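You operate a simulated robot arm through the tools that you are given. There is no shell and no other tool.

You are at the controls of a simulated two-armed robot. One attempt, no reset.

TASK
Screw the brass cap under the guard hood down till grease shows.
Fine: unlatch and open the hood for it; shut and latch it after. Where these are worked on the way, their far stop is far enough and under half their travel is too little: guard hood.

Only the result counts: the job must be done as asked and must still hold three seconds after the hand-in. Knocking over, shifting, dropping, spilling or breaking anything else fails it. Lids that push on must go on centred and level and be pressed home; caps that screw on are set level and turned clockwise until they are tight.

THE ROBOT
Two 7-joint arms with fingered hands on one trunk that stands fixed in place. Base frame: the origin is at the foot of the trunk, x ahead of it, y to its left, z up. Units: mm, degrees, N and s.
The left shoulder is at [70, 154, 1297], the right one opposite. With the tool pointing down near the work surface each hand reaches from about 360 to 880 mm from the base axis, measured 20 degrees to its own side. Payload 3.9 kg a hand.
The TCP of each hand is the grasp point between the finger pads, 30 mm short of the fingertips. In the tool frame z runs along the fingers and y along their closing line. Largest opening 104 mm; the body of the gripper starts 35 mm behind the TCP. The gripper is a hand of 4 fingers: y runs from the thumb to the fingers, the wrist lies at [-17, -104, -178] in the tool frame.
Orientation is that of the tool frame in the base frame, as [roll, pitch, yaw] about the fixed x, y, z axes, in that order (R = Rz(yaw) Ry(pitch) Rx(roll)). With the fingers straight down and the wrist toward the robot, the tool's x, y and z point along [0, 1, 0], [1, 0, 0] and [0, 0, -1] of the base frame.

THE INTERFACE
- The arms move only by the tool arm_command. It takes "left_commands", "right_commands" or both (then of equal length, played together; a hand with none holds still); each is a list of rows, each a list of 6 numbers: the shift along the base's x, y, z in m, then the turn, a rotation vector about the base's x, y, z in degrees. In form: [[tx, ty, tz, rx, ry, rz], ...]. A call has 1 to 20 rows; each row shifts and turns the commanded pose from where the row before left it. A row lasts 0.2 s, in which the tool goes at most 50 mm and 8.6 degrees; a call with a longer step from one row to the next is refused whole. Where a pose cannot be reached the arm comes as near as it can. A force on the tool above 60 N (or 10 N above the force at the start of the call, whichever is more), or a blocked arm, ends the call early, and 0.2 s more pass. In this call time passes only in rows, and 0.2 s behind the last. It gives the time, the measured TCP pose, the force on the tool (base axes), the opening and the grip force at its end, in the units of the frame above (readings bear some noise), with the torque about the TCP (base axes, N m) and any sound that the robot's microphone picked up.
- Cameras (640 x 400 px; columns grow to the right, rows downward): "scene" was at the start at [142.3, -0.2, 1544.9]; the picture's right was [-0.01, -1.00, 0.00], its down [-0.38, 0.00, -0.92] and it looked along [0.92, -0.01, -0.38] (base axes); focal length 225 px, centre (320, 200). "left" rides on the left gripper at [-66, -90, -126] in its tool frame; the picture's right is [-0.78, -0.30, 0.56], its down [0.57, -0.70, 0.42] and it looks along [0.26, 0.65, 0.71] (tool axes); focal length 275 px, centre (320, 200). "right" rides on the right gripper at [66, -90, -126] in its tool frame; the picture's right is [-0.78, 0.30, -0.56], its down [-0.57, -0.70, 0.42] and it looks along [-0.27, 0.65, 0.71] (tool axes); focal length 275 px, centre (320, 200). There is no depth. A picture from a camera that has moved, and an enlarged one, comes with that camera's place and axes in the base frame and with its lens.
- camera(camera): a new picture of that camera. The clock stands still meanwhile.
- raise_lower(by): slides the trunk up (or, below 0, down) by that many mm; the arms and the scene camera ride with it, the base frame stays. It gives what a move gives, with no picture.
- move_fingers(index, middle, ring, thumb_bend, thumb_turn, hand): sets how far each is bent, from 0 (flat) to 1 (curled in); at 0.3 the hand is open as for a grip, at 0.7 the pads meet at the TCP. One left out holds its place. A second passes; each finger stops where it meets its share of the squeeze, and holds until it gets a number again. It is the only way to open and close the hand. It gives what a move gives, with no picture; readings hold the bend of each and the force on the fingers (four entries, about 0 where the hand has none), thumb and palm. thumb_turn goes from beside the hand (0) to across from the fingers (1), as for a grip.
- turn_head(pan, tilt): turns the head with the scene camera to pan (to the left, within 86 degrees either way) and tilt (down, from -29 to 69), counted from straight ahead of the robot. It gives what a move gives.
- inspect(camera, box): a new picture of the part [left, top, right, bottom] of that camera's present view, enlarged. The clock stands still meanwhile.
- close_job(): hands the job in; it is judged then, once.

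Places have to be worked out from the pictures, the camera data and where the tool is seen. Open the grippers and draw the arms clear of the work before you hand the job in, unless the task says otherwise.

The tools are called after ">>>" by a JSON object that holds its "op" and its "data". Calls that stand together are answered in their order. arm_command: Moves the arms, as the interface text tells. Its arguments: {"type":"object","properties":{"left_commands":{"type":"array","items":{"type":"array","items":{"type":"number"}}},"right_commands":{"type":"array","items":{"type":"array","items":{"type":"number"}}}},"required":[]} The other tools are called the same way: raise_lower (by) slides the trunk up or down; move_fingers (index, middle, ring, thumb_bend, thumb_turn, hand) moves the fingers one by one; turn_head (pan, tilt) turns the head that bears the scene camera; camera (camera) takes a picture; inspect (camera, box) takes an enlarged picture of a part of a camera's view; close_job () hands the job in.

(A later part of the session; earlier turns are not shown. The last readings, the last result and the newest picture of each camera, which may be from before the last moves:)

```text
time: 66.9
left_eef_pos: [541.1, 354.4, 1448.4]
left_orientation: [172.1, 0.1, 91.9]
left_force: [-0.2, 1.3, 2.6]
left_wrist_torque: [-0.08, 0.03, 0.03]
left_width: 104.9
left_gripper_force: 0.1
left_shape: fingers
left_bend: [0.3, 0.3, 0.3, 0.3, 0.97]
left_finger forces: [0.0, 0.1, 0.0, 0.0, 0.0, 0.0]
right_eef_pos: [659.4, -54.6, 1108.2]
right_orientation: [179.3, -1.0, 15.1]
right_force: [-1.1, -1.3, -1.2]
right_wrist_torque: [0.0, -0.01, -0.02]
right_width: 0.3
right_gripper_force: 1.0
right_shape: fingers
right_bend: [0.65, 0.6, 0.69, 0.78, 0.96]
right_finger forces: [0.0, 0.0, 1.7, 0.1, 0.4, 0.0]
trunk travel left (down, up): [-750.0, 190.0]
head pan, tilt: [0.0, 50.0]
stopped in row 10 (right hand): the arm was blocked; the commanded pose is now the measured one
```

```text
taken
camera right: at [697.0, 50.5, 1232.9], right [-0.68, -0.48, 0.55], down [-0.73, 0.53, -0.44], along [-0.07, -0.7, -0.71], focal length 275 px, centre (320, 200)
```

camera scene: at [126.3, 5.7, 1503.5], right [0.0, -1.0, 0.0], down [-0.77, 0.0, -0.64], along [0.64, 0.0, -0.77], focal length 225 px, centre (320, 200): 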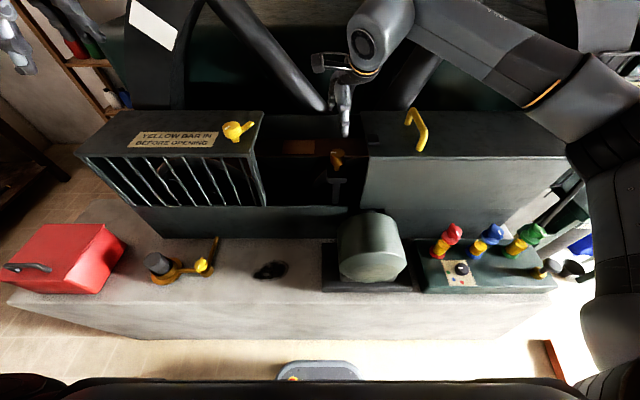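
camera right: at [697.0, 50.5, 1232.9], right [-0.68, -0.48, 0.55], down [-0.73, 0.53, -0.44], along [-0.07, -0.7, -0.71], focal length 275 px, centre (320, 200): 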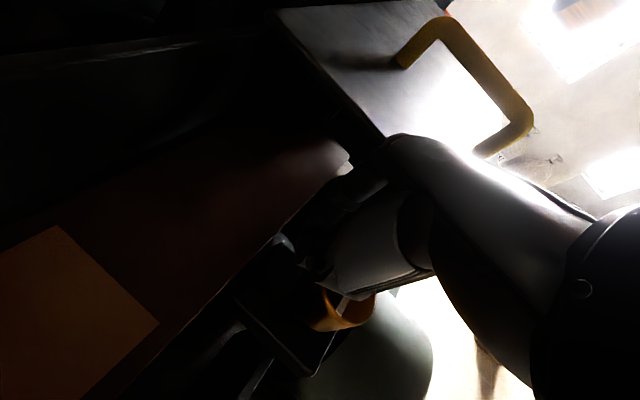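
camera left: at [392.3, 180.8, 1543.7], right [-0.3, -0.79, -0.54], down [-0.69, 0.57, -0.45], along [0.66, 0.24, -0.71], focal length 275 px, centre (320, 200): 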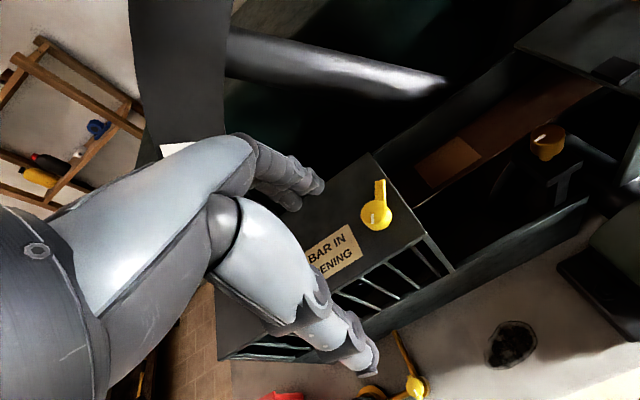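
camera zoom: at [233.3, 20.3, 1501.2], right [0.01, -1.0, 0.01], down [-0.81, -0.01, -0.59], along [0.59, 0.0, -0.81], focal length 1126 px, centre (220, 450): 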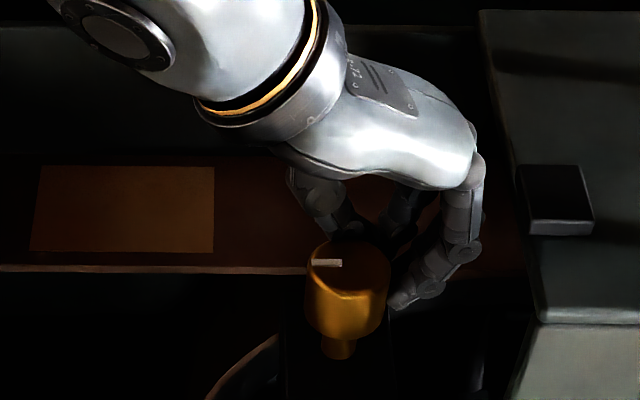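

The hand slipped off the cap and the trunk swayed forward; the cap mark has not moved. I let the motion settle with a small head move.

>>> {"op": "turn_head", "data": {"pan": 0, "tilt": 52}}

>>> {"op": "turn_head", "data": {"pan": 0, "tilt": 50}}

>>> {"op": "camera", "data": {"camera": "scene"}}

```text
time: 67.5
left_eef_pos: [480.1, 342.4, 1462.6]
left_orientation: [169.2, -0.7, 91.7]
left_force: [1.5, 1.9, 1.1]
left_wrist_torque: [-0.12, 0.06, -0.08]
left_width: 105.0
left_gripper_force: 0.0
left_shape: fingers
left_bend: [0.3, 0.3, 0.3, 0.3, 0.97]
left_finger forces: [0.0, 0.0, 0.0, 0.0, 0.0, 0.0]
right_eef_pos: [623.1, -77.5, 1141.7]
right_orientation: [178.6, -4.7, 11.6]
right_force: [9.6, 19.8, 13.7]
right_wrist_torque: [-0.74, 0.17, 0.22]
right_width: 0.0
right_gripper_force: 11.8
right_shape: fingers
right_bend: [0.63, 0.71, 0.72, 0.78, 0.99]
right_finger forces: [0.0, 24.2, 0.0, 0.0, 0.0, 0.1]
trunk travel left (down, up): [-750.0, 190.0]
head pan, tilt: [0.0, 52.0]
```

```text
time: 68.2
left_eef_pos: [473.7, 341.3, 1441.8]
left_orientation: [176.0, 0.3, 89.7]
left_force: [-0.4, 0.7, 0.2]
left_wrist_torque: [-0.01, -0.02, 0.01]
left_width: 104.7
left_gripper_force: 0.0
left_shape: fingers
left_bend: [0.3, 0.3, 0.3, 0.3, 0.97]
left_finger forces: [0.0, 0.1, 0.0, 0.0, 0.1, 0.0]
right_eef_pos: [612.6, -55.1, 1115.2]
right_orientation: [179.4, -2.3, 19.3]
right_force: [-4.2, -8.8, 2.2]
right_wrist_torque: [-0.12, 0.05, -0.08]
right_width: 2.0
right_gripper_force: 6.7
right_shape: fingers
right_bend: [0.59, 0.6, 0.72, 0.82, 1.0]
right_finger forces: [0.0, 0.0, 0.0, 0.0, 13.9, 0.0]
trunk travel left (down, up): [-750.0, 190.0]
head pan, tilt: [0.0, 50.0]
```

```text
taken
camera scene: at [133.4, -0.2, 1502.9], right [-0.01, -1.0, 0.0], down [-0.77, 0.01, -0.64], along [0.64, 0.0, -0.77], focal length 225 px, centre (320, 200)
```

scene: 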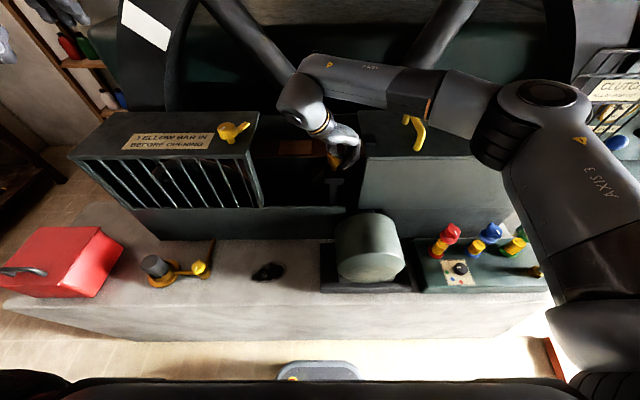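

Settled again. I open the right hand and rise above the cap to look at it.

>>> {"op": "move_fingers", "data": {"hand": "right", "index": 0.3, "middle": 0.3, "ring": 0.3, "thumb_bend": 0.3}}

>>> {"op": "arm_command", "data": {"right_commands": [[0, 0, 0.02, 0, 0, 0], [0, 0, 0.03, 0, 0, 0], [0, 0, 0.04, 0, 0, 0], [0, 0.003, 0.01, 0, 0, 8], [0, 0.003, 0, 0, 0, 8], [0, 0.003, 0, 0, 0, 8], [0, 0.003, 0, 0, 0, 8], [0, 0.003, 0, 0, 0, 8], [0.003, 0, 0, 0, 0, 8], [0.003, 0, 0, 0, 0, 8], [0.003, 0, 0, 0, 0, 8], [0.003, 0, 0, 0, 0, 8], [0.003, 0, 0, 0, 0, 8]]}}

>>> {"op": "camera", "data": {"camera": "right"}}

>>> {"op": "inspect", "data": {"camera": "scene", "box": [300, 110, 380, 210]}}

```text
time: 69.2
left_eef_pos: [465.7, 348.6, 1441.6]
left_orientation: [175.5, 0.6, 89.7]
left_force: [-0.5, 0.3, 0.7]
left_wrist_torque: [0.0, 0.04, -0.02]
left_width: 104.6
left_gripper_force: 0.1
left_shape: fingers
left_bend: [0.3, 0.3, 0.3, 0.3, 0.97]
left_finger forces: [0.0, 0.0, 0.0, 0.0, 0.0, 0.0]
right_eef_pos: [604.9, -47.6, 1120.3]
right_orientation: [179.4, -2.5, 19.6]
right_force: [-1.0, 5.8, 1.3]
right_wrist_torque: [-0.16, -0.05, -0.15]
right_width: 104.6
right_gripper_force: 2.9
right_shape: fingers
right_bend: [0.3, 0.31, 0.31, 0.3, 0.94]
right_finger forces: [0.0, 3.2, 2.8, 0.0, 0.0, 0.1]
trunk travel left (down, up): [-750.0, 190.0]
head pan, tilt: [0.0, 50.0]
```

```text
time: 72.0
left_eef_pos: [466.8, 345.8, 1442.2]
left_orientation: [175.6, 0.6, 89.8]
left_force: [-0.4, -0.4, -0.5]
left_wrist_torque: [-0.01, -0.03, 0.03]
left_width: 104.8
left_gripper_force: 0.1
left_shape: fingers
left_bend: [0.3, 0.3, 0.3, 0.3, 0.97]
left_finger forces: [0.1, 0.0, 0.0, 0.0, 0.0, 0.0]
right_eef_pos: [620.3, -32.7, 1220.3]
right_orientation: [179.4, -2.6, 99.6]
right_force: [-0.5, -0.9, -0.7]
right_wrist_torque: [-0.04, 0.03, -0.02]
right_width: 104.4
right_gripper_force: 0.0
right_shape: fingers
right_bend: [0.3, 0.3, 0.3, 0.3, 0.94]
right_finger forces: [0.0, 0.0, 0.1, 0.1, 0.1, 0.1]
trunk travel left (down, up): [-750.0, 190.0]
head pan, tilt: [0.0, 50.0]
```

```text
taken
camera right: at [521.6, 11.1, 1347.4], right [0.42, -0.74, 0.53], down [-0.59, -0.66, -0.46], along [0.69, -0.12, -0.72], focal length 275 px, centre (320, 200)
```

right: 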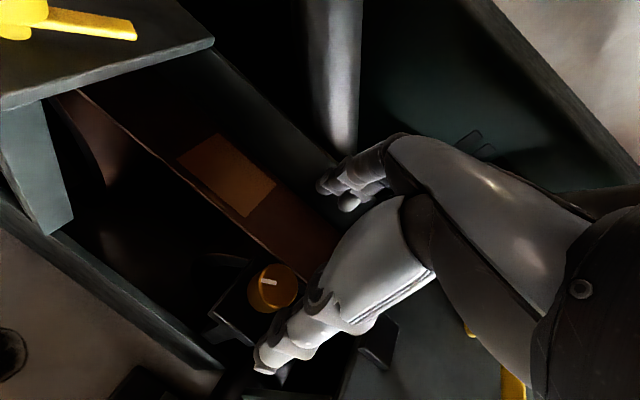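

```text
4.00 times, centred on (340, 160) of scene
camera zoom: at [126.9, 5.8, 1503.4], right [0.0, -1.0, 0.0], down [-0.77, 0.0, -0.64], along [0.64, 0.0, -0.77], focal length 901 px, centre (240, 360)
```

zoom: 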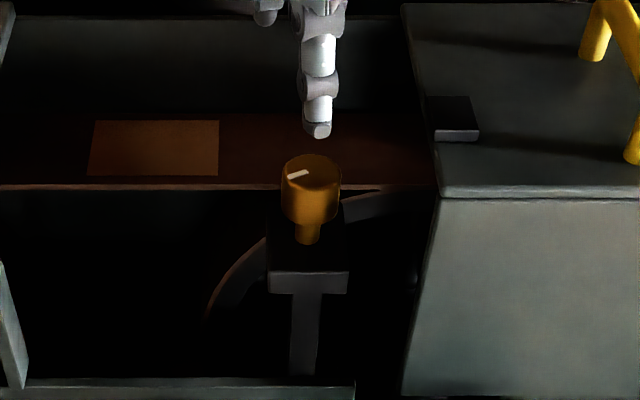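

The cap did move slightly (its mark shifted), so it isn't frozen; my grip was high and off-centre. I correct the tilt, centre on about [630, -40] and go lower (z≈1097).

>>> {"op": "arm_command", "data": {"right_commands": [[0.005, -0.004, -0.02, -1.4, 0.1, 0], [0.0047, -0.0033, -0.025, -1.3, 0.1, 0], [0, 0, -0.025, 0, 0, 0], [0, 0, -0.025, 0, 0, 0], [0, 0, -0.016, 0, 0, 0], [0, 0, -0.012, 0, 0, 0]]}}

>>> {"op": "camera", "data": {"camera": "right"}}

>>> {"op": "inspect", "data": {"camera": "scene", "box": [300, 110, 380, 210]}}

```text
time: 73.4
left_eef_pos: [466.8, 347.0, 1441.6]
left_orientation: [175.4, 0.6, 89.8]
left_force: [0.1, 0.8, 0.0]
left_wrist_torque: [0.01, 0.0, 0.0]
left_width: 104.7
left_gripper_force: 0.0
left_shape: fingers
left_bend: [0.3, 0.3, 0.3, 0.3, 0.97]
left_finger forces: [0.0, 0.0, 0.0, 0.0, 0.0, 0.0]
right_eef_pos: [629.1, -42.0, 1097.3]
right_orientation: [-180.0, 0.1, 99.5]
right_force: [-0.2, -1.1, -0.1]
right_wrist_torque: [-0.02, 0.02, 0.0]
right_width: 104.3
right_gripper_force: 0.1
right_shape: fingers
right_bend: [0.3, 0.3, 0.3, 0.3, 0.94]
right_finger forces: [0.0, 0.0, 0.1, 0.0, 0.0, 0.0]
trunk travel left (down, up): [-750.0, 190.0]
head pan, tilt: [0.0, 50.0]
```

```text
taken
camera right: at [531.5, 9.6, 1222.6], right [0.42, -0.72, 0.56], down [-0.6, -0.68, -0.42], along [0.68, -0.16, -0.71], focal length 275 px, centre (320, 200)
```

right: 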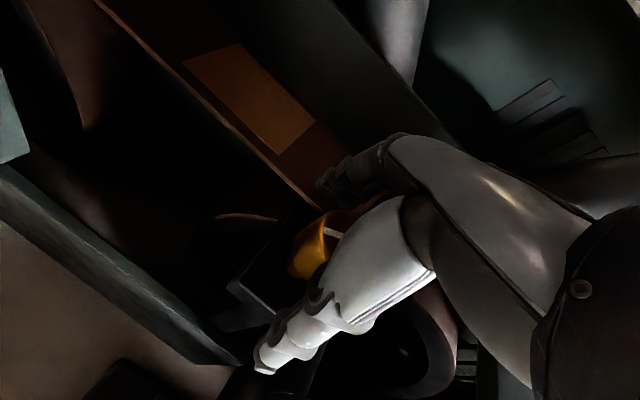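

```text
4.00 times, centred on (340, 160) of scene
camera zoom: at [126.5, 6.5, 1503.4], right [0.0, -1.0, 0.0], down [-0.77, 0.0, -0.64], along [0.64, 0.0, -0.77], focal length 901 px, centre (240, 360)
```

zoom: 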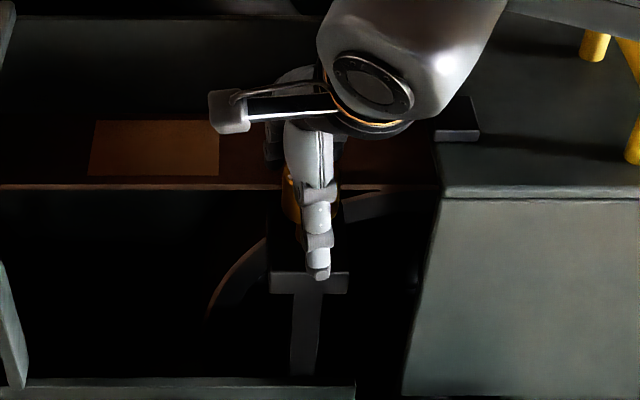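

Centred and lower. I close firmly on the cap.

>>> {"op": "move_fingers", "data": {"hand": "right", "index": 0.95, "middle": 0.95, "ring": 0.95, "thumb_bend": 0.95}}

>>> {"op": "arm_command", "data": {"right_commands": [[0, 0, 0, 0, 0, -6], [0, 0, 0, 0, 0, -6], [0, 0, 0, 0, 0, -6]]}}

>>> {"op": "camera", "data": {"camera": "right"}}

>>> {"op": "inspect", "data": {"camera": "scene", "box": [300, 110, 380, 210]}}

```text
time: 74.4
left_eef_pos: [468.2, 346.2, 1442.2]
left_orientation: [175.6, 0.6, 89.7]
left_force: [0.0, 0.2, 0.5]
left_wrist_torque: [-0.01, -0.03, 0.02]
left_width: 104.7
left_gripper_force: 0.1
left_shape: fingers
left_bend: [0.3, 0.3, 0.3, 0.3, 0.97]
left_finger forces: [0.1, 0.1, 0.1, 0.1, 0.0, 0.0]
right_eef_pos: [630.9, -42.9, 1095.2]
right_orientation: [-179.6, 0.2, 99.5]
right_force: [-3.1, 0.4, -15.1]
right_wrist_torque: [-0.04, -0.05, -0.03]
right_width: 30.0
right_gripper_force: 19.8
right_shape: fingers
right_bend: [0.54, 0.56, 0.95, 0.62, 0.97]
right_finger forces: [8.0, 8.3, 0.0, 0.0, 23.6, 0.0]
trunk travel left (down, up): [-750.0, 190.0]
head pan, tilt: [0.0, 50.0]
```

```text
time: 75.2
left_eef_pos: [468.6, 349.0, 1441.4]
left_orientation: [175.5, 0.6, 89.8]
left_force: [-0.1, 1.6, 0.5]
left_wrist_torque: [0.0, 0.0, -0.05]
left_width: 104.6
left_gripper_force: 0.0
left_shape: fingers
left_bend: [0.3, 0.3, 0.3, 0.3, 0.97]
left_finger forces: [0.1, 0.0, 0.1, 0.1, 0.0, 0.2]
right_eef_pos: [632.1, -40.6, 1095.1]
right_orientation: [-179.6, 0.2, 81.5]
right_force: [-4.2, 1.9, -21.7]
right_wrist_torque: [0.0, 0.02, 0.03]
right_width: 29.9
right_gripper_force: 21.1
right_shape: fingers
right_bend: [0.55, 0.57, 0.95, 0.61, 0.97]
right_finger forces: [8.5, 9.6, 0.1, 0.0, 23.9, 0.1]
trunk travel left (down, up): [-750.0, 190.0]
head pan, tilt: [0.0, 50.0]
```

```text
taken
camera right: at [554.6, 39.1, 1220.3], right [0.18, -0.81, 0.56], down [-0.78, -0.46, -0.42], along [0.6, -0.36, -0.72], focal length 275 px, centre (320, 200)
```

right: 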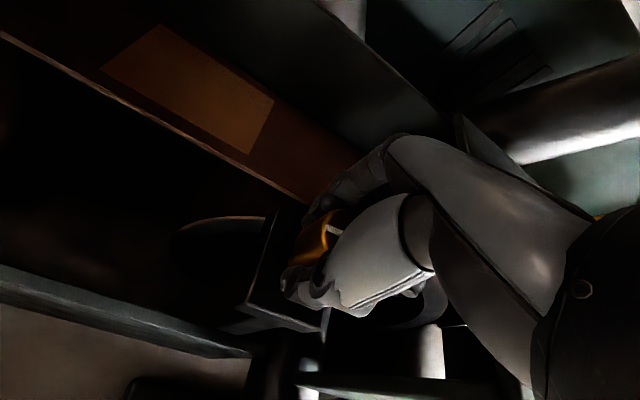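

```text
4.00 times, centred on (340, 160) of scene
camera zoom: at [129.2, 7.2, 1503.1], right [0.0, -1.0, 0.0], down [-0.77, 0.0, -0.64], along [0.64, 0.0, -0.77], focal length 901 px, centre (240, 360)
```

zoom: 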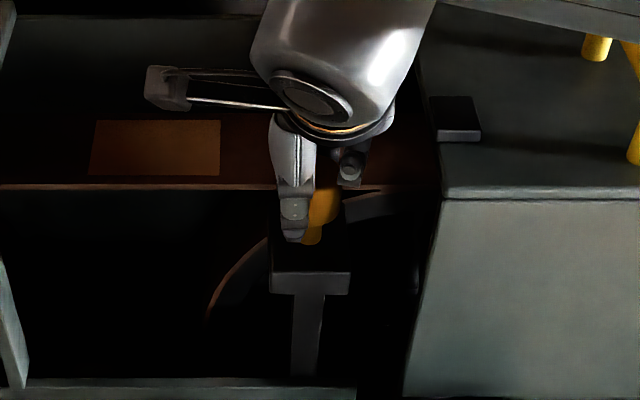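

Almost no torque and the mark turns with the hand: the cap is turning. I continue clockwise, letting the hand sink slightly to follow the thread.

>>> {"op": "arm_command", "data": {"right_commands": [[0, 0, -0.0005, 0, 0, -7], [0, 0, -0.0005, 0, 0, -7], [0, 0, -0.0005, 0, 0, -7], [0, 0, -0.0005, 0, 0, -7], [0, 0, -0.0005, 0, 0, -7]]}}

>>> {"op": "camera", "data": {"camera": "right"}}

>>> {"op": "inspect", "data": {"camera": "scene", "box": [300, 110, 380, 210]}}

```text
time: 76.4
left_eef_pos: [471.9, 353.2, 1439.4]
left_orientation: [175.8, 0.8, 89.8]
left_force: [0.4, 0.0, 0.6]
left_wrist_torque: [0.01, 0.01, -0.01]
left_width: 104.8
left_gripper_force: 0.2
left_shape: fingers
left_bend: [0.3, 0.3, 0.3, 0.3, 0.97]
left_finger forces: [0.0, 0.0, 0.1, 0.1, 0.0, 0.0]
right_eef_pos: [637.4, -35.2, 1095.1]
right_orientation: [179.9, -0.1, 46.6]
right_force: [18.7, 19.2, -1.8]
right_wrist_torque: [0.42, 0.01, 1.2]
right_width: 26.0
right_gripper_force: 38.1
right_shape: fingers
right_bend: [0.58, 0.55, 0.95, 0.62, 1.0]
right_finger forces: [27.9, 11.5, 20.3, 0.1, 15.7, 0.1]
trunk travel left (down, up): [-750.0, 190.0]
head pan, tilt: [0.0, 50.0]
```

```text
taken
camera right: at [617.6, 75.5, 1220.2], right [-0.32, -0.77, 0.56], down [-0.9, 0.07, -0.43], along [0.29, -0.64, -0.71], focal length 275 px, centre (320, 200)
```

right: 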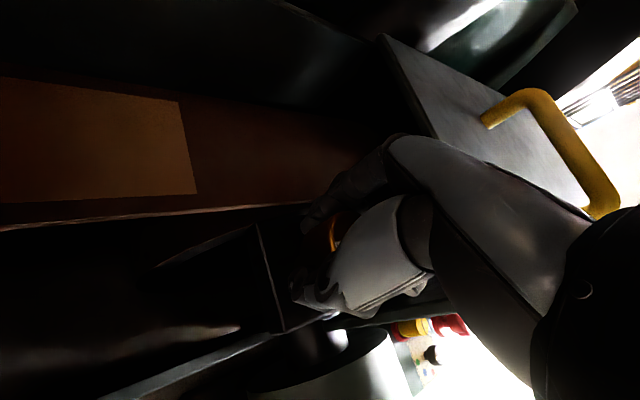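

```text
4.00 times, centred on (340, 160) of scene
camera zoom: at [132.9, 13.2, 1503.2], right [0.0, -1.0, 0.0], down [-0.77, 0.0, -0.64], along [0.64, 0.0, -0.77], focal length 901 px, centre (240, 360)
```

zoom: 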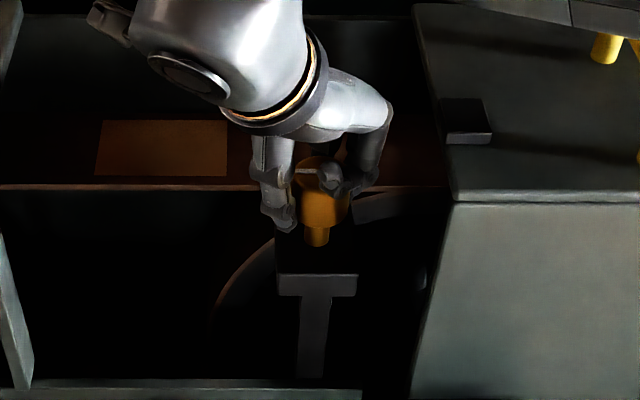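

Torque has risen to 1.2 N·m and the mark is back near its original angle. I look closely at the mark before going on.

>>> {"op": "inspect", "data": {"camera": "scene", "box": [325, 145, 357, 175]}}

>>> {"op": "inspect", "data": {"camera": "right", "box": [280, 180, 400, 260]}}

>>> {"op": "inspect", "data": {"camera": "left", "box": [460, 60, 640, 240]}}

```text
13.33 times, centred on (341, 160) of scene
camera zoom: at [132.9, 13.2, 1503.2], right [0.0, -1.0, 0.0], down [-0.77, 0.0, -0.64], along [0.64, 0.0, -0.77], focal length 3003 px, centre (40, 733)
```

zoom: 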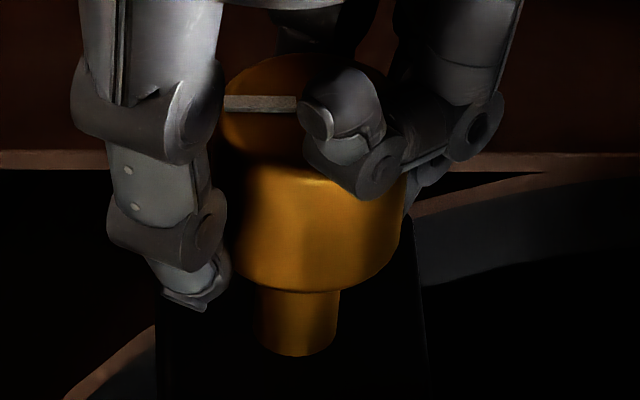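

```text
5.00 times, centred on (340, 220) of right
camera zoom: at [617.6, 75.5, 1220.2], right [-0.32, -0.77, 0.56], down [-0.9, 0.07, -0.43], along [0.29, -0.64, -0.71], focal length 1376 px, centre (220, 100)
```

zoom: 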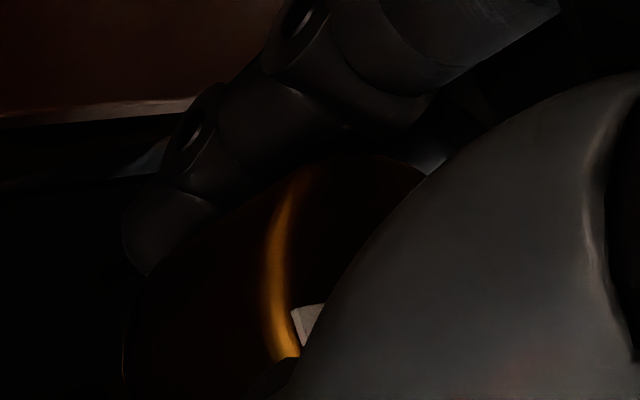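

```text
2.22 times, centred on (550, 150) of left
camera zoom: at [372.8, 288.9, 1559.7], right [-0.26, -0.78, -0.57], down [-0.67, 0.57, -0.48], along [0.7, 0.25, -0.67], focal length 612 px, centre (-191, 311)
```

zoom: 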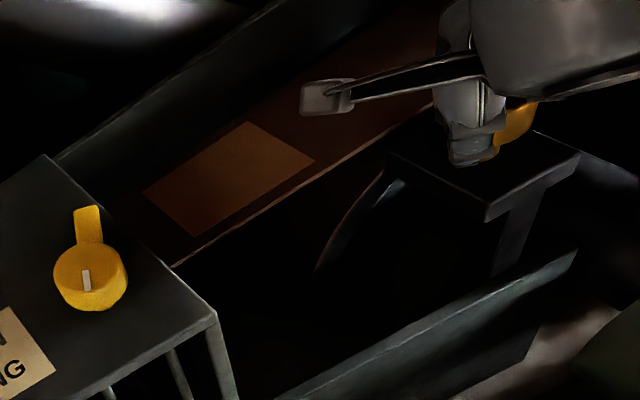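

The mark points along +y, as at the start, with 1.2 N·m standing. I hold for a second to see whether the cap creeps or is at a stop.

>>> {"op": "arm_command", "data": {"right_commands": [[0, 0, 0, 0, 0, 0], [0, 0, 0, 0, 0, 0], [0, 0, 0, 0, 0, 0], [0, 0, 0, 0, 0, 0]]}}

>>> {"op": "inspect", "data": {"camera": "scene", "box": [325, 145, 357, 175]}}

```text
time: 77.4
left_eef_pos: [471.3, 352.8, 1440.3]
left_orientation: [175.7, 0.8, 89.7]
left_force: [1.0, 0.4, -0.4]
left_wrist_torque: [-0.01, 0.03, 0.0]
left_width: 104.6
left_gripper_force: 0.0
left_shape: fingers
left_bend: [0.3, 0.3, 0.3, 0.3, 0.97]
left_finger forces: [0.1, 0.1, 0.0, 0.0, 0.0, 0.0]
right_eef_pos: [637.1, -35.3, 1094.3]
right_orientation: [-180.0, -0.2, 46.7]
right_force: [29.2, 19.9, 18.0]
right_wrist_torque: [0.0, 0.01, 1.43]
right_width: 25.9
right_gripper_force: 44.9
right_shape: fingers
right_bend: [0.57, 0.55, 0.96, 0.63, 1.0]
right_finger forces: [31.2, 10.6, 32.1, 0.0, 15.3, 0.0]
trunk travel left (down, up): [-750.0, 190.0]
head pan, tilt: [0.0, 50.0]
```

```text
13.33 times, centred on (341, 160) of scene
camera zoom: at [132.1, 13.6, 1503.1], right [0.0, -1.0, 0.0], down [-0.77, -0.01, -0.64], along [0.64, 0.0, -0.77], focal length 3003 px, centre (40, 733)
```

zoom: 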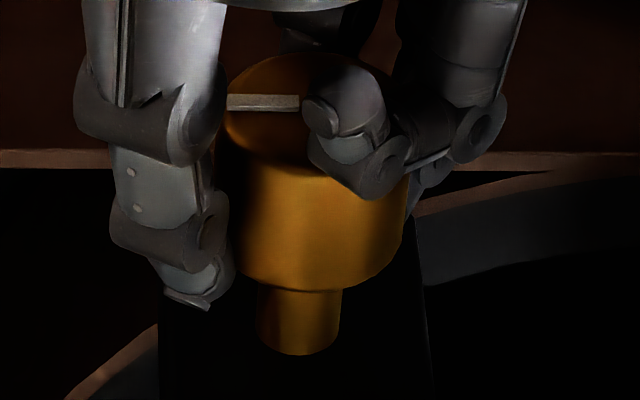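

It is a hard stop clockwise: 1.4 N·m, no movement, whereas the other sense was free. I relieve the wind-up, then will test the other direction for whether the cap goes down; first I release and recentre on the cap ([636, -42], ~38 mm across).

>>> {"op": "arm_command", "data": {"right_commands": [[0, 0, 0, 0, 0, 8], [0, 0, 0, 0, 0, 8], [0, 0, 0, 0, 0, 4]]}}

>>> {"op": "move_fingers", "data": {"hand": "right", "index": 0.3, "middle": 0.3, "ring": 0.3, "thumb_bend": 0.3}}

>>> {"op": "inspect", "data": {"camera": "scene", "box": [310, 130, 374, 190]}}

```text
time: 78.2
left_eef_pos: [469.2, 351.2, 1441.8]
left_orientation: [175.6, 0.8, 89.8]
left_force: [0.4, 0.8, -0.1]
left_wrist_torque: [-0.03, 0.0, 0.03]
left_width: 104.7
left_gripper_force: 0.1
left_shape: fingers
left_bend: [0.3, 0.3, 0.3, 0.3, 0.97]
left_finger forces: [0.0, 0.0, 0.1, 0.0, 0.1, 0.1]
right_eef_pos: [631.8, -38.7, 1092.3]
right_orientation: [-179.7, 0.5, 66.4]
right_force: [6.2, 14.0, 0.0]
right_wrist_torque: [0.29, -0.19, 0.07]
right_width: 25.3
right_gripper_force: 20.8
right_shape: fingers
right_bend: [0.53, 0.56, 0.95, 0.66, 0.94]
right_finger forces: [11.9, 8.8, 1.6, 0.0, 19.5, 0.1]
trunk travel left (down, up): [-750.0, 190.0]
head pan, tilt: [0.0, 50.0]
```

```text
time: 79.2
left_eef_pos: [465.6, 345.7, 1442.7]
left_orientation: [175.5, 0.6, 89.7]
left_force: [0.4, -0.2, 0.1]
left_wrist_torque: [0.0, 0.02, -0.03]
left_width: 104.8
left_gripper_force: 0.1
left_shape: fingers
left_bend: [0.3, 0.3, 0.3, 0.3, 0.97]
left_finger forces: [0.1, 0.0, 0.0, 0.0, 0.0, 0.0]
right_eef_pos: [628.9, -42.4, 1095.0]
right_orientation: [-179.9, 0.1, 66.4]
right_force: [-0.8, -0.2, 0.6]
right_wrist_torque: [-0.01, -0.04, 0.02]
right_width: 104.4
right_gripper_force: 0.0
right_shape: fingers
right_bend: [0.3, 0.3, 0.3, 0.3, 0.94]
right_finger forces: [0.0, 0.0, 0.1, 0.1, 0.0, 0.0]
trunk travel left (down, up): [-750.0, 190.0]
head pan, tilt: [0.0, 50.0]
```

```text
6.67 times, centred on (342, 160) of scene
camera zoom: at [126.3, 5.2, 1503.5], right [0.0, -1.0, 0.0], down [-0.77, 0.0, -0.64], along [0.64, 0.0, -0.77], focal length 1501 px, centre (173, 467)
```

zoom: 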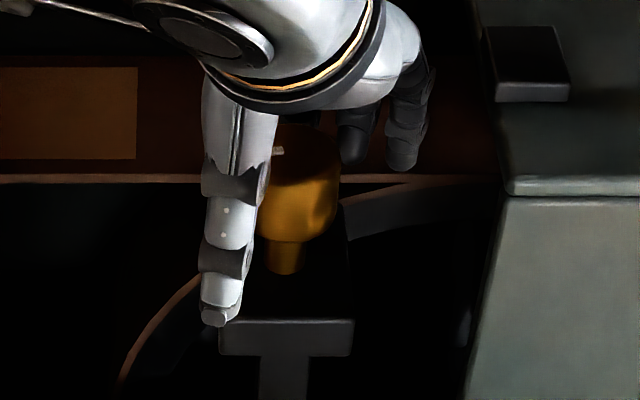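

Now I yaw the open hand to about 26° around the cap and centre it.

>>> {"op": "arm_command", "data": {"right_commands": [[0.002, 0, -0.001, 0, 0, -8], [0.002, 0, -0.001, 0, 0, -8], [0.002, 0, -0.001, 0, 0, -8], [0.001, 0, 0, 0, 0, -8], [0, 0, 0, 0, 0, -8]]}}

>>> {"op": "move_fingers", "data": {"hand": "right", "index": 0.8, "middle": 0.8, "ring": 0.8, "thumb_bend": 0.8}}

>>> {"op": "inspect", "data": {"camera": "scene", "box": [310, 130, 374, 190]}}

```text
time: 80.4
left_eef_pos: [467.3, 347.6, 1442.5]
left_orientation: [175.5, 0.6, 89.8]
left_force: [-0.2, -0.5, -0.6]
left_wrist_torque: [0.01, -0.01, 0.0]
left_width: 104.6
left_gripper_force: 0.1
left_shape: fingers
left_bend: [0.3, 0.3, 0.3, 0.3, 0.97]
left_finger forces: [0.1, 0.0, 0.0, 0.0, 0.0, 0.0]
right_eef_pos: [636.8, -40.8, 1092.1]
right_orientation: [-179.9, 0.1, 26.4]
right_force: [-0.1, 0.2, 0.0]
right_wrist_torque: [-0.02, -0.02, 0.0]
right_width: 104.3
right_gripper_force: 0.1
right_shape: fingers
right_bend: [0.3, 0.3, 0.3, 0.3, 0.94]
right_finger forces: [0.0, 0.0, 0.0, 0.1, 0.0, 0.1]
trunk travel left (down, up): [-750.0, 190.0]
head pan, tilt: [0.0, 50.0]
```

```text
time: 81.4
left_eef_pos: [468.5, 346.8, 1443.0]
left_orientation: [175.5, 0.5, 89.8]
left_force: [-0.8, -0.8, 0.6]
left_wrist_torque: [0.0, -0.01, 0.0]
left_width: 104.8
left_gripper_force: 0.0
left_shape: fingers
left_bend: [0.3, 0.3, 0.3, 0.3, 0.97]
left_finger forces: [0.0, 0.0, 0.0, 0.0, 0.0, 0.0]
right_eef_pos: [636.4, -40.7, 1089.9]
right_orientation: [-179.8, 0.3, 26.6]
right_force: [-6.2, -0.8, -14.4]
right_wrist_torque: [0.12, 0.08, -0.03]
right_width: 26.6
right_gripper_force: 21.8
right_shape: fingers
right_bend: [0.71, 0.6, 0.8, 0.65, 0.97]
right_finger forces: [9.2, 9.9, 2.8, 0.0, 22.0, 0.1]
trunk travel left (down, up): [-750.0, 190.0]
head pan, tilt: [0.0, 50.0]
```

```text
6.67 times, centred on (342, 160) of scene
camera zoom: at [127.3, 6.2, 1503.2], right [0.0, -1.0, 0.0], down [-0.77, 0.0, -0.64], along [0.64, 0.0, -0.77], focal length 1501 px, centre (173, 467)
```

zoom: 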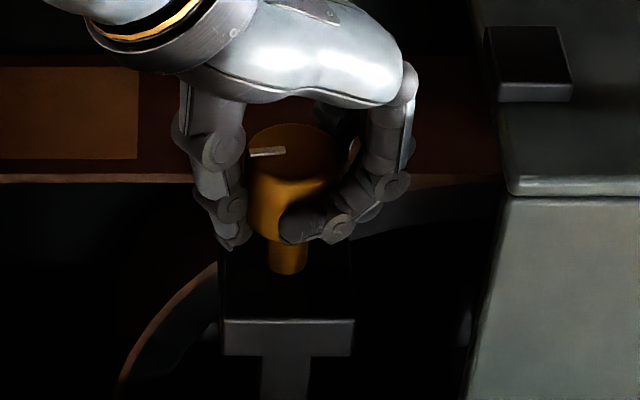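

A balanced grip. I turn anticlockwise 40° as a test, and compare the cap's height with the bracket.

>>> {"op": "arm_command", "data": {"right_commands": [[0, 0, 0, 0, 0, 8], [0, 0, 0, 0, 0, 8], [0, 0, 0, 0, 0, 8], [0, 0, 0, 0, 0, 8], [0, 0, 0, 0, 0, 8]]}}

>>> {"op": "inspect", "data": {"camera": "scene", "box": [310, 130, 374, 190]}}

```text
time: 82.6
left_eef_pos: [465.2, 346.0, 1443.0]
left_orientation: [175.5, 0.5, 89.7]
left_force: [-0.3, 0.5, -0.1]
left_wrist_torque: [0.0, -0.02, -0.01]
left_width: 104.7
left_gripper_force: 0.0
left_shape: fingers
left_bend: [0.3, 0.3, 0.3, 0.3, 0.97]
left_finger forces: [0.1, 0.1, 0.0, 0.0, 0.0, 0.0]
right_eef_pos: [635.9, -41.1, 1090.7]
right_orientation: [-179.6, 0.2, 66.6]
right_force: [-17.5, -1.5, -22.2]
right_wrist_torque: [0.16, 0.3, -0.1]
right_width: 27.1
right_gripper_force: 23.2
right_shape: fingers
right_bend: [0.72, 0.61, 0.8, 0.65, 0.97]
right_finger forces: [7.2, 10.3, 5.2, 0.0, 24.4, 0.1]
trunk travel left (down, up): [-750.0, 190.0]
head pan, tilt: [0.0, 50.0]
```

```text
6.67 times, centred on (342, 160) of scene
camera zoom: at [125.7, 5.6, 1503.4], right [0.0, -1.0, 0.0], down [-0.77, 0.0, -0.64], along [0.64, 0.0, -0.77], focal length 1501 px, centre (173, 467)
```

zoom: 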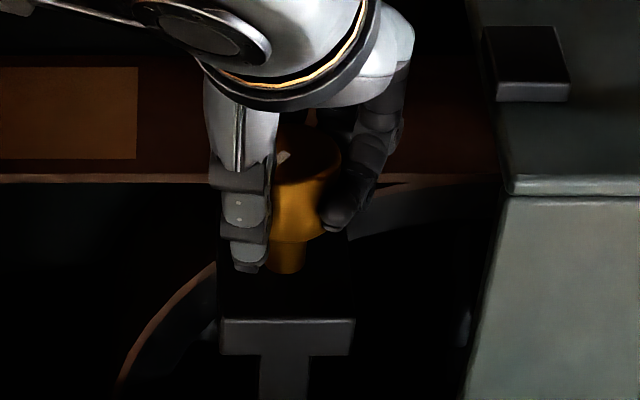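

The cap follows freely anticlockwise. I continue another 38° and compare heights.

>>> {"op": "arm_command", "data": {"right_commands": [[0, 0, 0, 0, 0, 8], [0, 0, 0, 0, 0, 8], [0, 0, 0, 0, 0, 8], [0, 0, 0, 0, 0, 8], [0, 0, 0, 0, 0, 4]]}}

>>> {"op": "inspect", "data": {"camera": "scene", "box": [310, 130, 374, 190]}}

>>> {"op": "move_fingers", "data": {"hand": "right", "index": 0.3, "middle": 0.3, "ring": 0.3, "thumb_bend": 0.3}}

>>> {"op": "arm_command", "data": {"right_commands": [[0, 0, 0.03, 0, 0, 0], [0, 0, 0.04, 0, 0, 0], [0, 0, 0.05, 0, 0, 0]]}}

>>> {"op": "inspect", "data": {"camera": "scene", "box": [310, 130, 374, 190]}}

>>> {"op": "inspect", "data": {"camera": "right", "box": [200, 220, 320, 340]}}

```text
time: 83.8
left_eef_pos: [464.0, 346.2, 1444.8]
left_orientation: [175.4, 0.6, 89.8]
left_force: [0.5, 0.9, -0.7]
left_wrist_torque: [-0.03, -0.02, 0.04]
left_width: 105.0
left_gripper_force: 0.0
left_shape: fingers
left_bend: [0.3, 0.3, 0.3, 0.3, 0.97]
left_finger forces: [0.0, 0.1, 0.0, 0.1, 0.0, 0.1]
right_eef_pos: [635.1, -42.7, 1090.7]
right_orientation: [-179.8, 0.3, 102.7]
right_force: [-19.2, -1.1, -20.5]
right_wrist_torque: [-0.05, 0.48, -0.09]
right_width: 27.4
right_gripper_force: 22.9
right_shape: fingers
right_bend: [0.72, 0.63, 0.8, 0.65, 0.95]
right_finger forces: [7.2, 10.2, 0.8, 0.0, 28.1, 0.0]
trunk travel left (down, up): [-750.0, 190.0]
head pan, tilt: [0.0, 50.0]
```

```text
6.67 times, centred on (342, 160) of scene
camera zoom: at [124.6, 6.2, 1503.6], right [0.0, -1.0, 0.0], down [-0.77, 0.0, -0.64], along [0.64, 0.0, -0.77], focal length 1501 px, centre (173, 467)
```

zoom: 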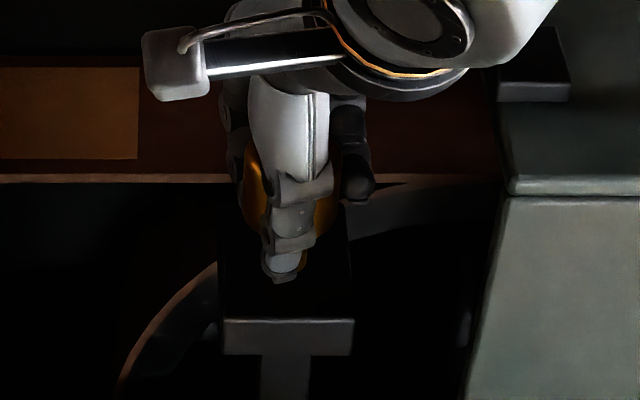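

```text
time: 84.8
left_eef_pos: [466.7, 346.9, 1443.6]
left_orientation: [175.6, 0.6, 89.8]
left_force: [0.5, 0.2, 0.3]
left_wrist_torque: [-0.01, 0.01, -0.02]
left_width: 104.7
left_gripper_force: 0.1
left_shape: fingers
left_bend: [0.3, 0.3, 0.3, 0.3, 0.97]
left_finger forces: [0.1, 0.0, 0.0, 0.0, 0.0, 0.0]
right_eef_pos: [638.5, -41.3, 1091.2]
right_orientation: [-179.9, 0.1, 102.4]
right_force: [0.6, 0.2, 0.4]
right_wrist_torque: [0.0, 0.01, 0.01]
right_width: 104.2
right_gripper_force: 0.1
right_shape: fingers
right_bend: [0.3, 0.3, 0.3, 0.3, 0.94]
right_finger forces: [0.1, 0.0, 0.0, 0.1, 0.0, 0.0]
trunk travel left (down, up): [-750.0, 190.0]
head pan, tilt: [0.0, 50.0]
```

```text
time: 85.6
left_eef_pos: [465.4, 347.8, 1444.5]
left_orientation: [175.5, 0.6, 89.7]
left_force: [-0.4, 0.3, 0.7]
left_wrist_torque: [0.02, 0.01, -0.03]
left_width: 104.8
left_gripper_force: 0.1
left_shape: fingers
left_bend: [0.3, 0.3, 0.3, 0.3, 0.97]
left_finger forces: [0.0, 0.1, 0.0, 0.0, 0.1, 0.0]
right_eef_pos: [636.7, -41.6, 1213.2]
right_orientation: [-179.9, 0.1, 102.5]
right_force: [-0.5, 0.1, -0.3]
right_wrist_torque: [-0.03, 0.0, 0.0]
right_width: 104.3
right_gripper_force: 0.0
right_shape: fingers
right_bend: [0.3, 0.3, 0.3, 0.3, 0.94]
right_finger forces: [0.1, 0.0, 0.0, 0.0, 0.1, 0.1]
trunk travel left (down, up): [-750.0, 190.0]
head pan, tilt: [0.0, 50.0]
```

```text
6.67 times, centred on (342, 160) of scene
camera zoom: at [125.6, 7.1, 1503.4], right [0.0, -1.0, 0.0], down [-0.77, 0.0, -0.64], along [0.64, 0.0, -0.77], focal length 1501 px, centre (173, 467)
```

zoom: 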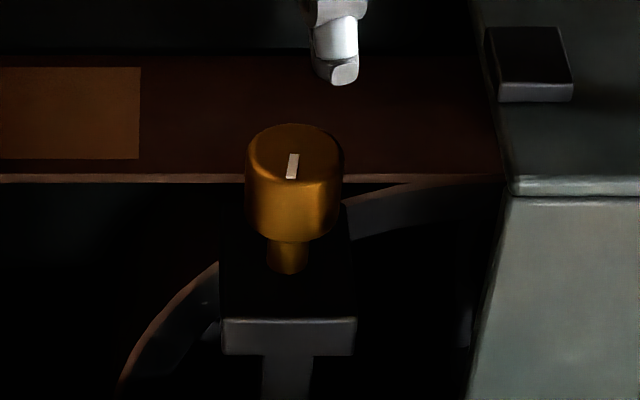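

```text
3.33 times, centred on (260, 280) of right
camera zoom: at [535.3, 4.3, 1338.1], right [0.46, -0.69, 0.56], down [-0.56, -0.71, -0.42], along [0.69, -0.12, -0.71], focal length 918 px, centre (520, -67)
```

zoom: 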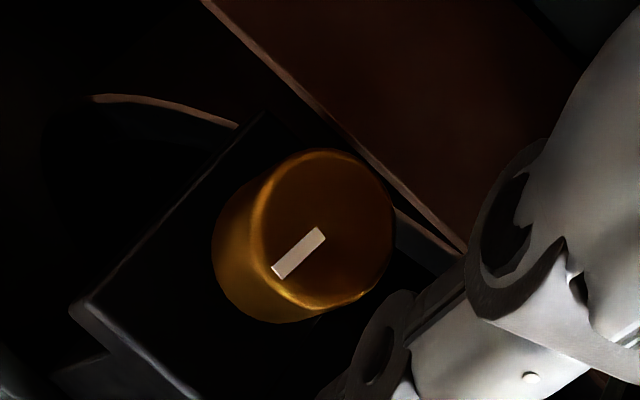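

The cap's mark has turned about 80° anticlockwise freely; its height change is too small to see yet. Since clockwise is a hard stop from the start, I continue in the free sense for another stroke and compare.

>>> {"op": "arm_command", "data": {"right_commands": [[0, 0, -0.012, 0, 0, -7.6], [0, 0, -0.012, 0, 0, -7.6], [0, 0, -0.012, 0, 0, -7.6], [0, 0, -0.012, 0, 0, -7.6], [0, 0, -0.012, 0, 0, -7.6], [0, 0, -0.012, 0, 0, -7.6], [0, 0, -0.012, 0, 0, -7.6], [0, 0, -0.012, 0, 0, -7.6], [0, 0, -0.012, 0, 0, -7.6], [0, 0, -0.012, 0, 0, -7.6]]}}

>>> {"op": "move_fingers", "data": {"hand": "right", "index": 0.8, "middle": 0.8, "ring": 0.8, "thumb_bend": 0.8}}

>>> {"op": "arm_command", "data": {"right_commands": [[0, 0, 0, 0, 0, 8], [0, 0, 0, 0, 0, 8], [0, 0, 0, 0, 0, 8], [0, 0, 0, 0, 0, 8], [0, 0, 0, 0, 0, 8], [0, 0, 0, 0, 0, 8], [0, 0, 0, 0, 0, 8], [0, 0, 0, 0, 0, 8], [0, 0, 0, 0, 0, 8], [0, 0, 0, 0, 0, 4]]}}

>>> {"op": "move_fingers", "data": {"hand": "right", "index": 0.3, "middle": 0.3, "ring": 0.3, "thumb_bend": 0.3}}

>>> {"op": "inspect", "data": {"camera": "scene", "box": [310, 130, 374, 190]}}

>>> {"op": "inspect", "data": {"camera": "right", "box": [220, 160, 380, 300]}}

```text
time: 87.8
left_eef_pos: [466.4, 347.7, 1442.2]
left_orientation: [175.5, 0.6, 89.8]
left_force: [0.5, -1.4, 0.4]
left_wrist_torque: [0.0, -0.02, -0.01]
left_width: 104.9
left_gripper_force: 0.1
left_shape: fingers
left_bend: [0.3, 0.3, 0.3, 0.3, 0.97]
left_finger forces: [0.0, 0.0, 0.0, 0.0, 0.1, 0.0]
right_eef_pos: [637.9, -39.7, 1091.8]
right_orientation: [180.0, 0.2, 26.3]
right_force: [0.1, -0.7, -0.6]
right_wrist_torque: [0.02, 0.02, 0.01]
right_width: 104.4
right_gripper_force: 0.1
right_shape: fingers
right_bend: [0.3, 0.3, 0.3, 0.3, 0.94]
right_finger forces: [0.1, 0.1, 0.1, 0.0, 0.1, 0.0]
trunk travel left (down, up): [-750.0, 190.0]
head pan, tilt: [0.0, 50.0]
```

```text
time: 88.8
left_eef_pos: [467.8, 347.3, 1443.8]
left_orientation: [175.5, 0.6, 89.7]
left_force: [-0.7, -0.1, -0.1]
left_wrist_torque: [0.02, -0.02, -0.01]
left_width: 104.9
left_gripper_force: 0.1
left_shape: fingers
left_bend: [0.3, 0.3, 0.3, 0.3, 0.97]
left_finger forces: [0.0, 0.1, 0.0, 0.0, 0.0, 0.1]
right_eef_pos: [636.5, -41.5, 1089.8]
right_orientation: [-179.8, 0.3, 26.5]
right_force: [-7.2, -1.4, -14.5]
right_wrist_torque: [0.11, 0.17, -0.03]
right_width: 26.1
right_gripper_force: 22.2
right_shape: fingers
right_bend: [0.72, 0.6, 0.8, 0.65, 0.98]
right_finger forces: [9.4, 10.2, 2.2, 0.1, 22.3, 0.0]
trunk travel left (down, up): [-750.0, 190.0]
head pan, tilt: [0.0, 50.0]
```

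```text
time: 91.0
left_eef_pos: [465.7, 346.9, 1443.0]
left_orientation: [175.4, 0.6, 89.8]
left_force: [-0.4, 0.4, -0.2]
left_wrist_torque: [0.01, -0.03, -0.04]
left_width: 105.0
left_gripper_force: 0.1
left_shape: fingers
left_bend: [0.3, 0.3, 0.3, 0.3, 0.97]
left_finger forces: [0.0, 0.0, 0.1, 0.1, 0.0, 0.0]
right_eef_pos: [636.0, -43.6, 1090.3]
right_orientation: [-179.8, 0.3, 102.6]
right_force: [-13.6, 0.5, -21.8]
right_wrist_torque: [-0.03, 0.29, -0.38]
right_width: 24.2
right_gripper_force: 23.3
right_shape: fingers
right_bend: [0.72, 0.63, 0.8, 0.65, 0.91]
right_finger forces: [5.2, 12.0, 2.0, 0.0, 28.0, 0.0]
trunk travel left (down, up): [-750.0, 190.0]
head pan, tilt: [0.0, 50.0]
```

```text
time: 92.0
left_eef_pos: [466.4, 345.6, 1443.0]
left_orientation: [175.5, 0.5, 89.8]
left_force: [0.5, -0.1, 1.3]
left_wrist_torque: [0.01, 0.02, -0.01]
left_width: 104.8
left_gripper_force: 0.0
left_shape: fingers
left_bend: [0.3, 0.3, 0.3, 0.3, 0.97]
left_finger forces: [0.0, 0.0, 0.0, 0.0, 0.0, 0.0]
right_eef_pos: [637.4, -40.3, 1091.2]
right_orientation: [-179.9, 0.1, 102.5]
right_force: [-0.3, -0.8, 0.0]
right_wrist_torque: [-0.02, 0.01, 0.0]
right_width: 103.9
right_gripper_force: 0.0
right_shape: fingers
right_bend: [0.3, 0.3, 0.3, 0.3, 1.0]
right_finger forces: [0.0, 0.1, 0.0, 0.0, 0.0, 0.0]
trunk travel left (down, up): [-750.0, 190.0]
head pan, tilt: [0.0, 50.0]
```

```text
6.67 times, centred on (342, 160) of scene
camera zoom: at [126.6, 6.8, 1503.4], right [0.0, -1.0, 0.0], down [-0.77, 0.0, -0.64], along [0.64, 0.0, -0.77], focal length 1501 px, centre (173, 467)
```

zoom: 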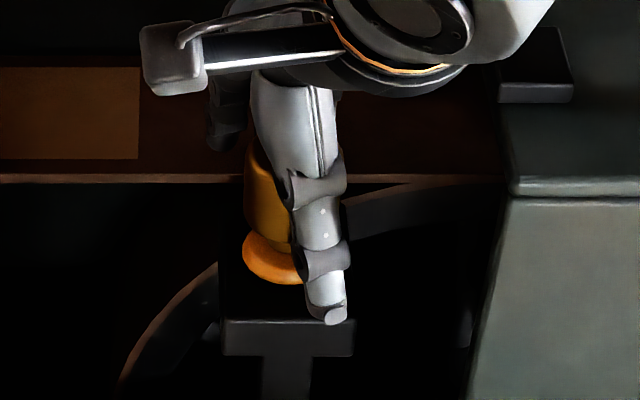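

```text
2.86 times, centred on (300, 230) of right
camera zoom: at [536.2, 4.9, 1217.3], right [0.46, -0.69, 0.56], down [-0.56, -0.71, -0.42], along [0.69, -0.12, -0.71], focal length 786 px, centre (377, 114)
```

zoom: 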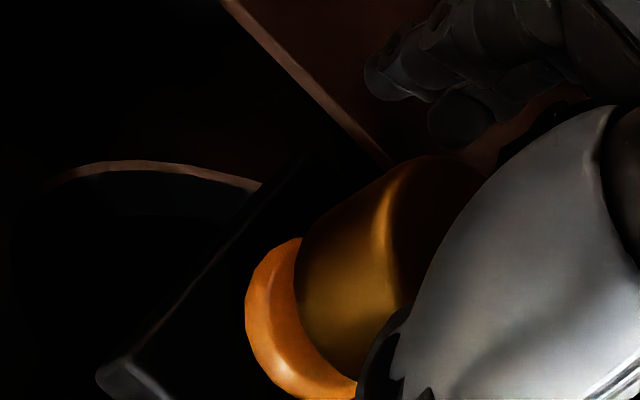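

A ring of orange grease now shows round the neck, so that was the working direction. I lift the hand clear and check.

>>> {"op": "arm_command", "data": {"right_commands": [[0, 0, 0.03, 0, 0, 0], [0, 0, 0.04, 0, 0, 0], [0, 0, 0.05, 0, 0, 0], [0, 0, 0.04, 0, 0, 0]]}}

>>> {"op": "inspect", "data": {"camera": "scene", "box": [310, 130, 374, 190]}}

>>> {"op": "camera", "data": {"camera": "right"}}

>>> {"op": "camera", "data": {"camera": "scene"}}

```text
time: 93.0
left_eef_pos: [464.9, 347.0, 1443.7]
left_orientation: [175.5, 0.6, 89.8]
left_force: [-0.1, 0.2, 0.6]
left_wrist_torque: [0.0, 0.0, 0.03]
left_width: 104.9
left_gripper_force: 0.1
left_shape: fingers
left_bend: [0.3, 0.3, 0.3, 0.3, 0.97]
left_finger forces: [0.0, 0.0, 0.0, 0.1, 0.0, 0.0]
right_eef_pos: [635.2, -41.9, 1253.5]
right_orientation: [-180.0, 0.2, 102.6]
right_force: [-0.5, 0.3, -0.1]
right_wrist_torque: [0.02, 0.02, 0.0]
right_width: 104.1
right_gripper_force: 0.0
right_shape: fingers
right_bend: [0.3, 0.3, 0.3, 0.3, 1.0]
right_finger forces: [0.0, 0.1, 0.0, 0.1, 0.0, 0.1]
trunk travel left (down, up): [-750.0, 190.0]
head pan, tilt: [0.0, 50.0]
```

```text
6.67 times, centred on (342, 160) of scene
camera zoom: at [125.5, 7.3, 1503.5], right [0.0, -1.0, 0.0], down [-0.77, 0.0, -0.64], along [0.64, 0.0, -0.77], focal length 1501 px, centre (173, 467)
```

zoom: 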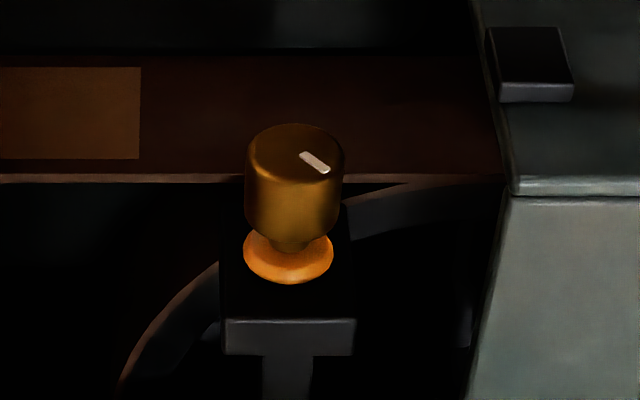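

```text
taken
camera right: at [534.4, 5.1, 1377.7], right [0.46, -0.69, 0.56], down [-0.56, -0.71, -0.42], along [0.69, -0.12, -0.71], focal length 275 px, centre (320, 200)
```

right: 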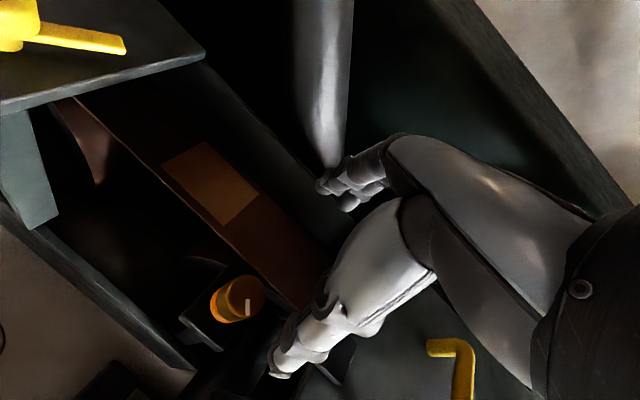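

```text
taken
camera scene: at [125.5, 7.3, 1503.5], right [0.0, -1.0, 0.0], down [-0.77, 0.0, -0.64], along [0.64, 0.0, -0.77], focal length 225 px, centre (320, 200)
```

scene: 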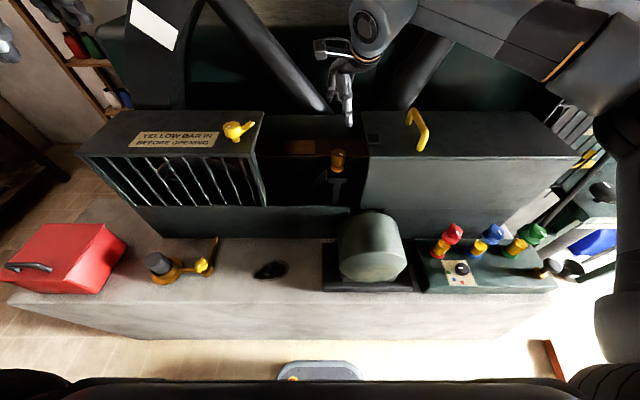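

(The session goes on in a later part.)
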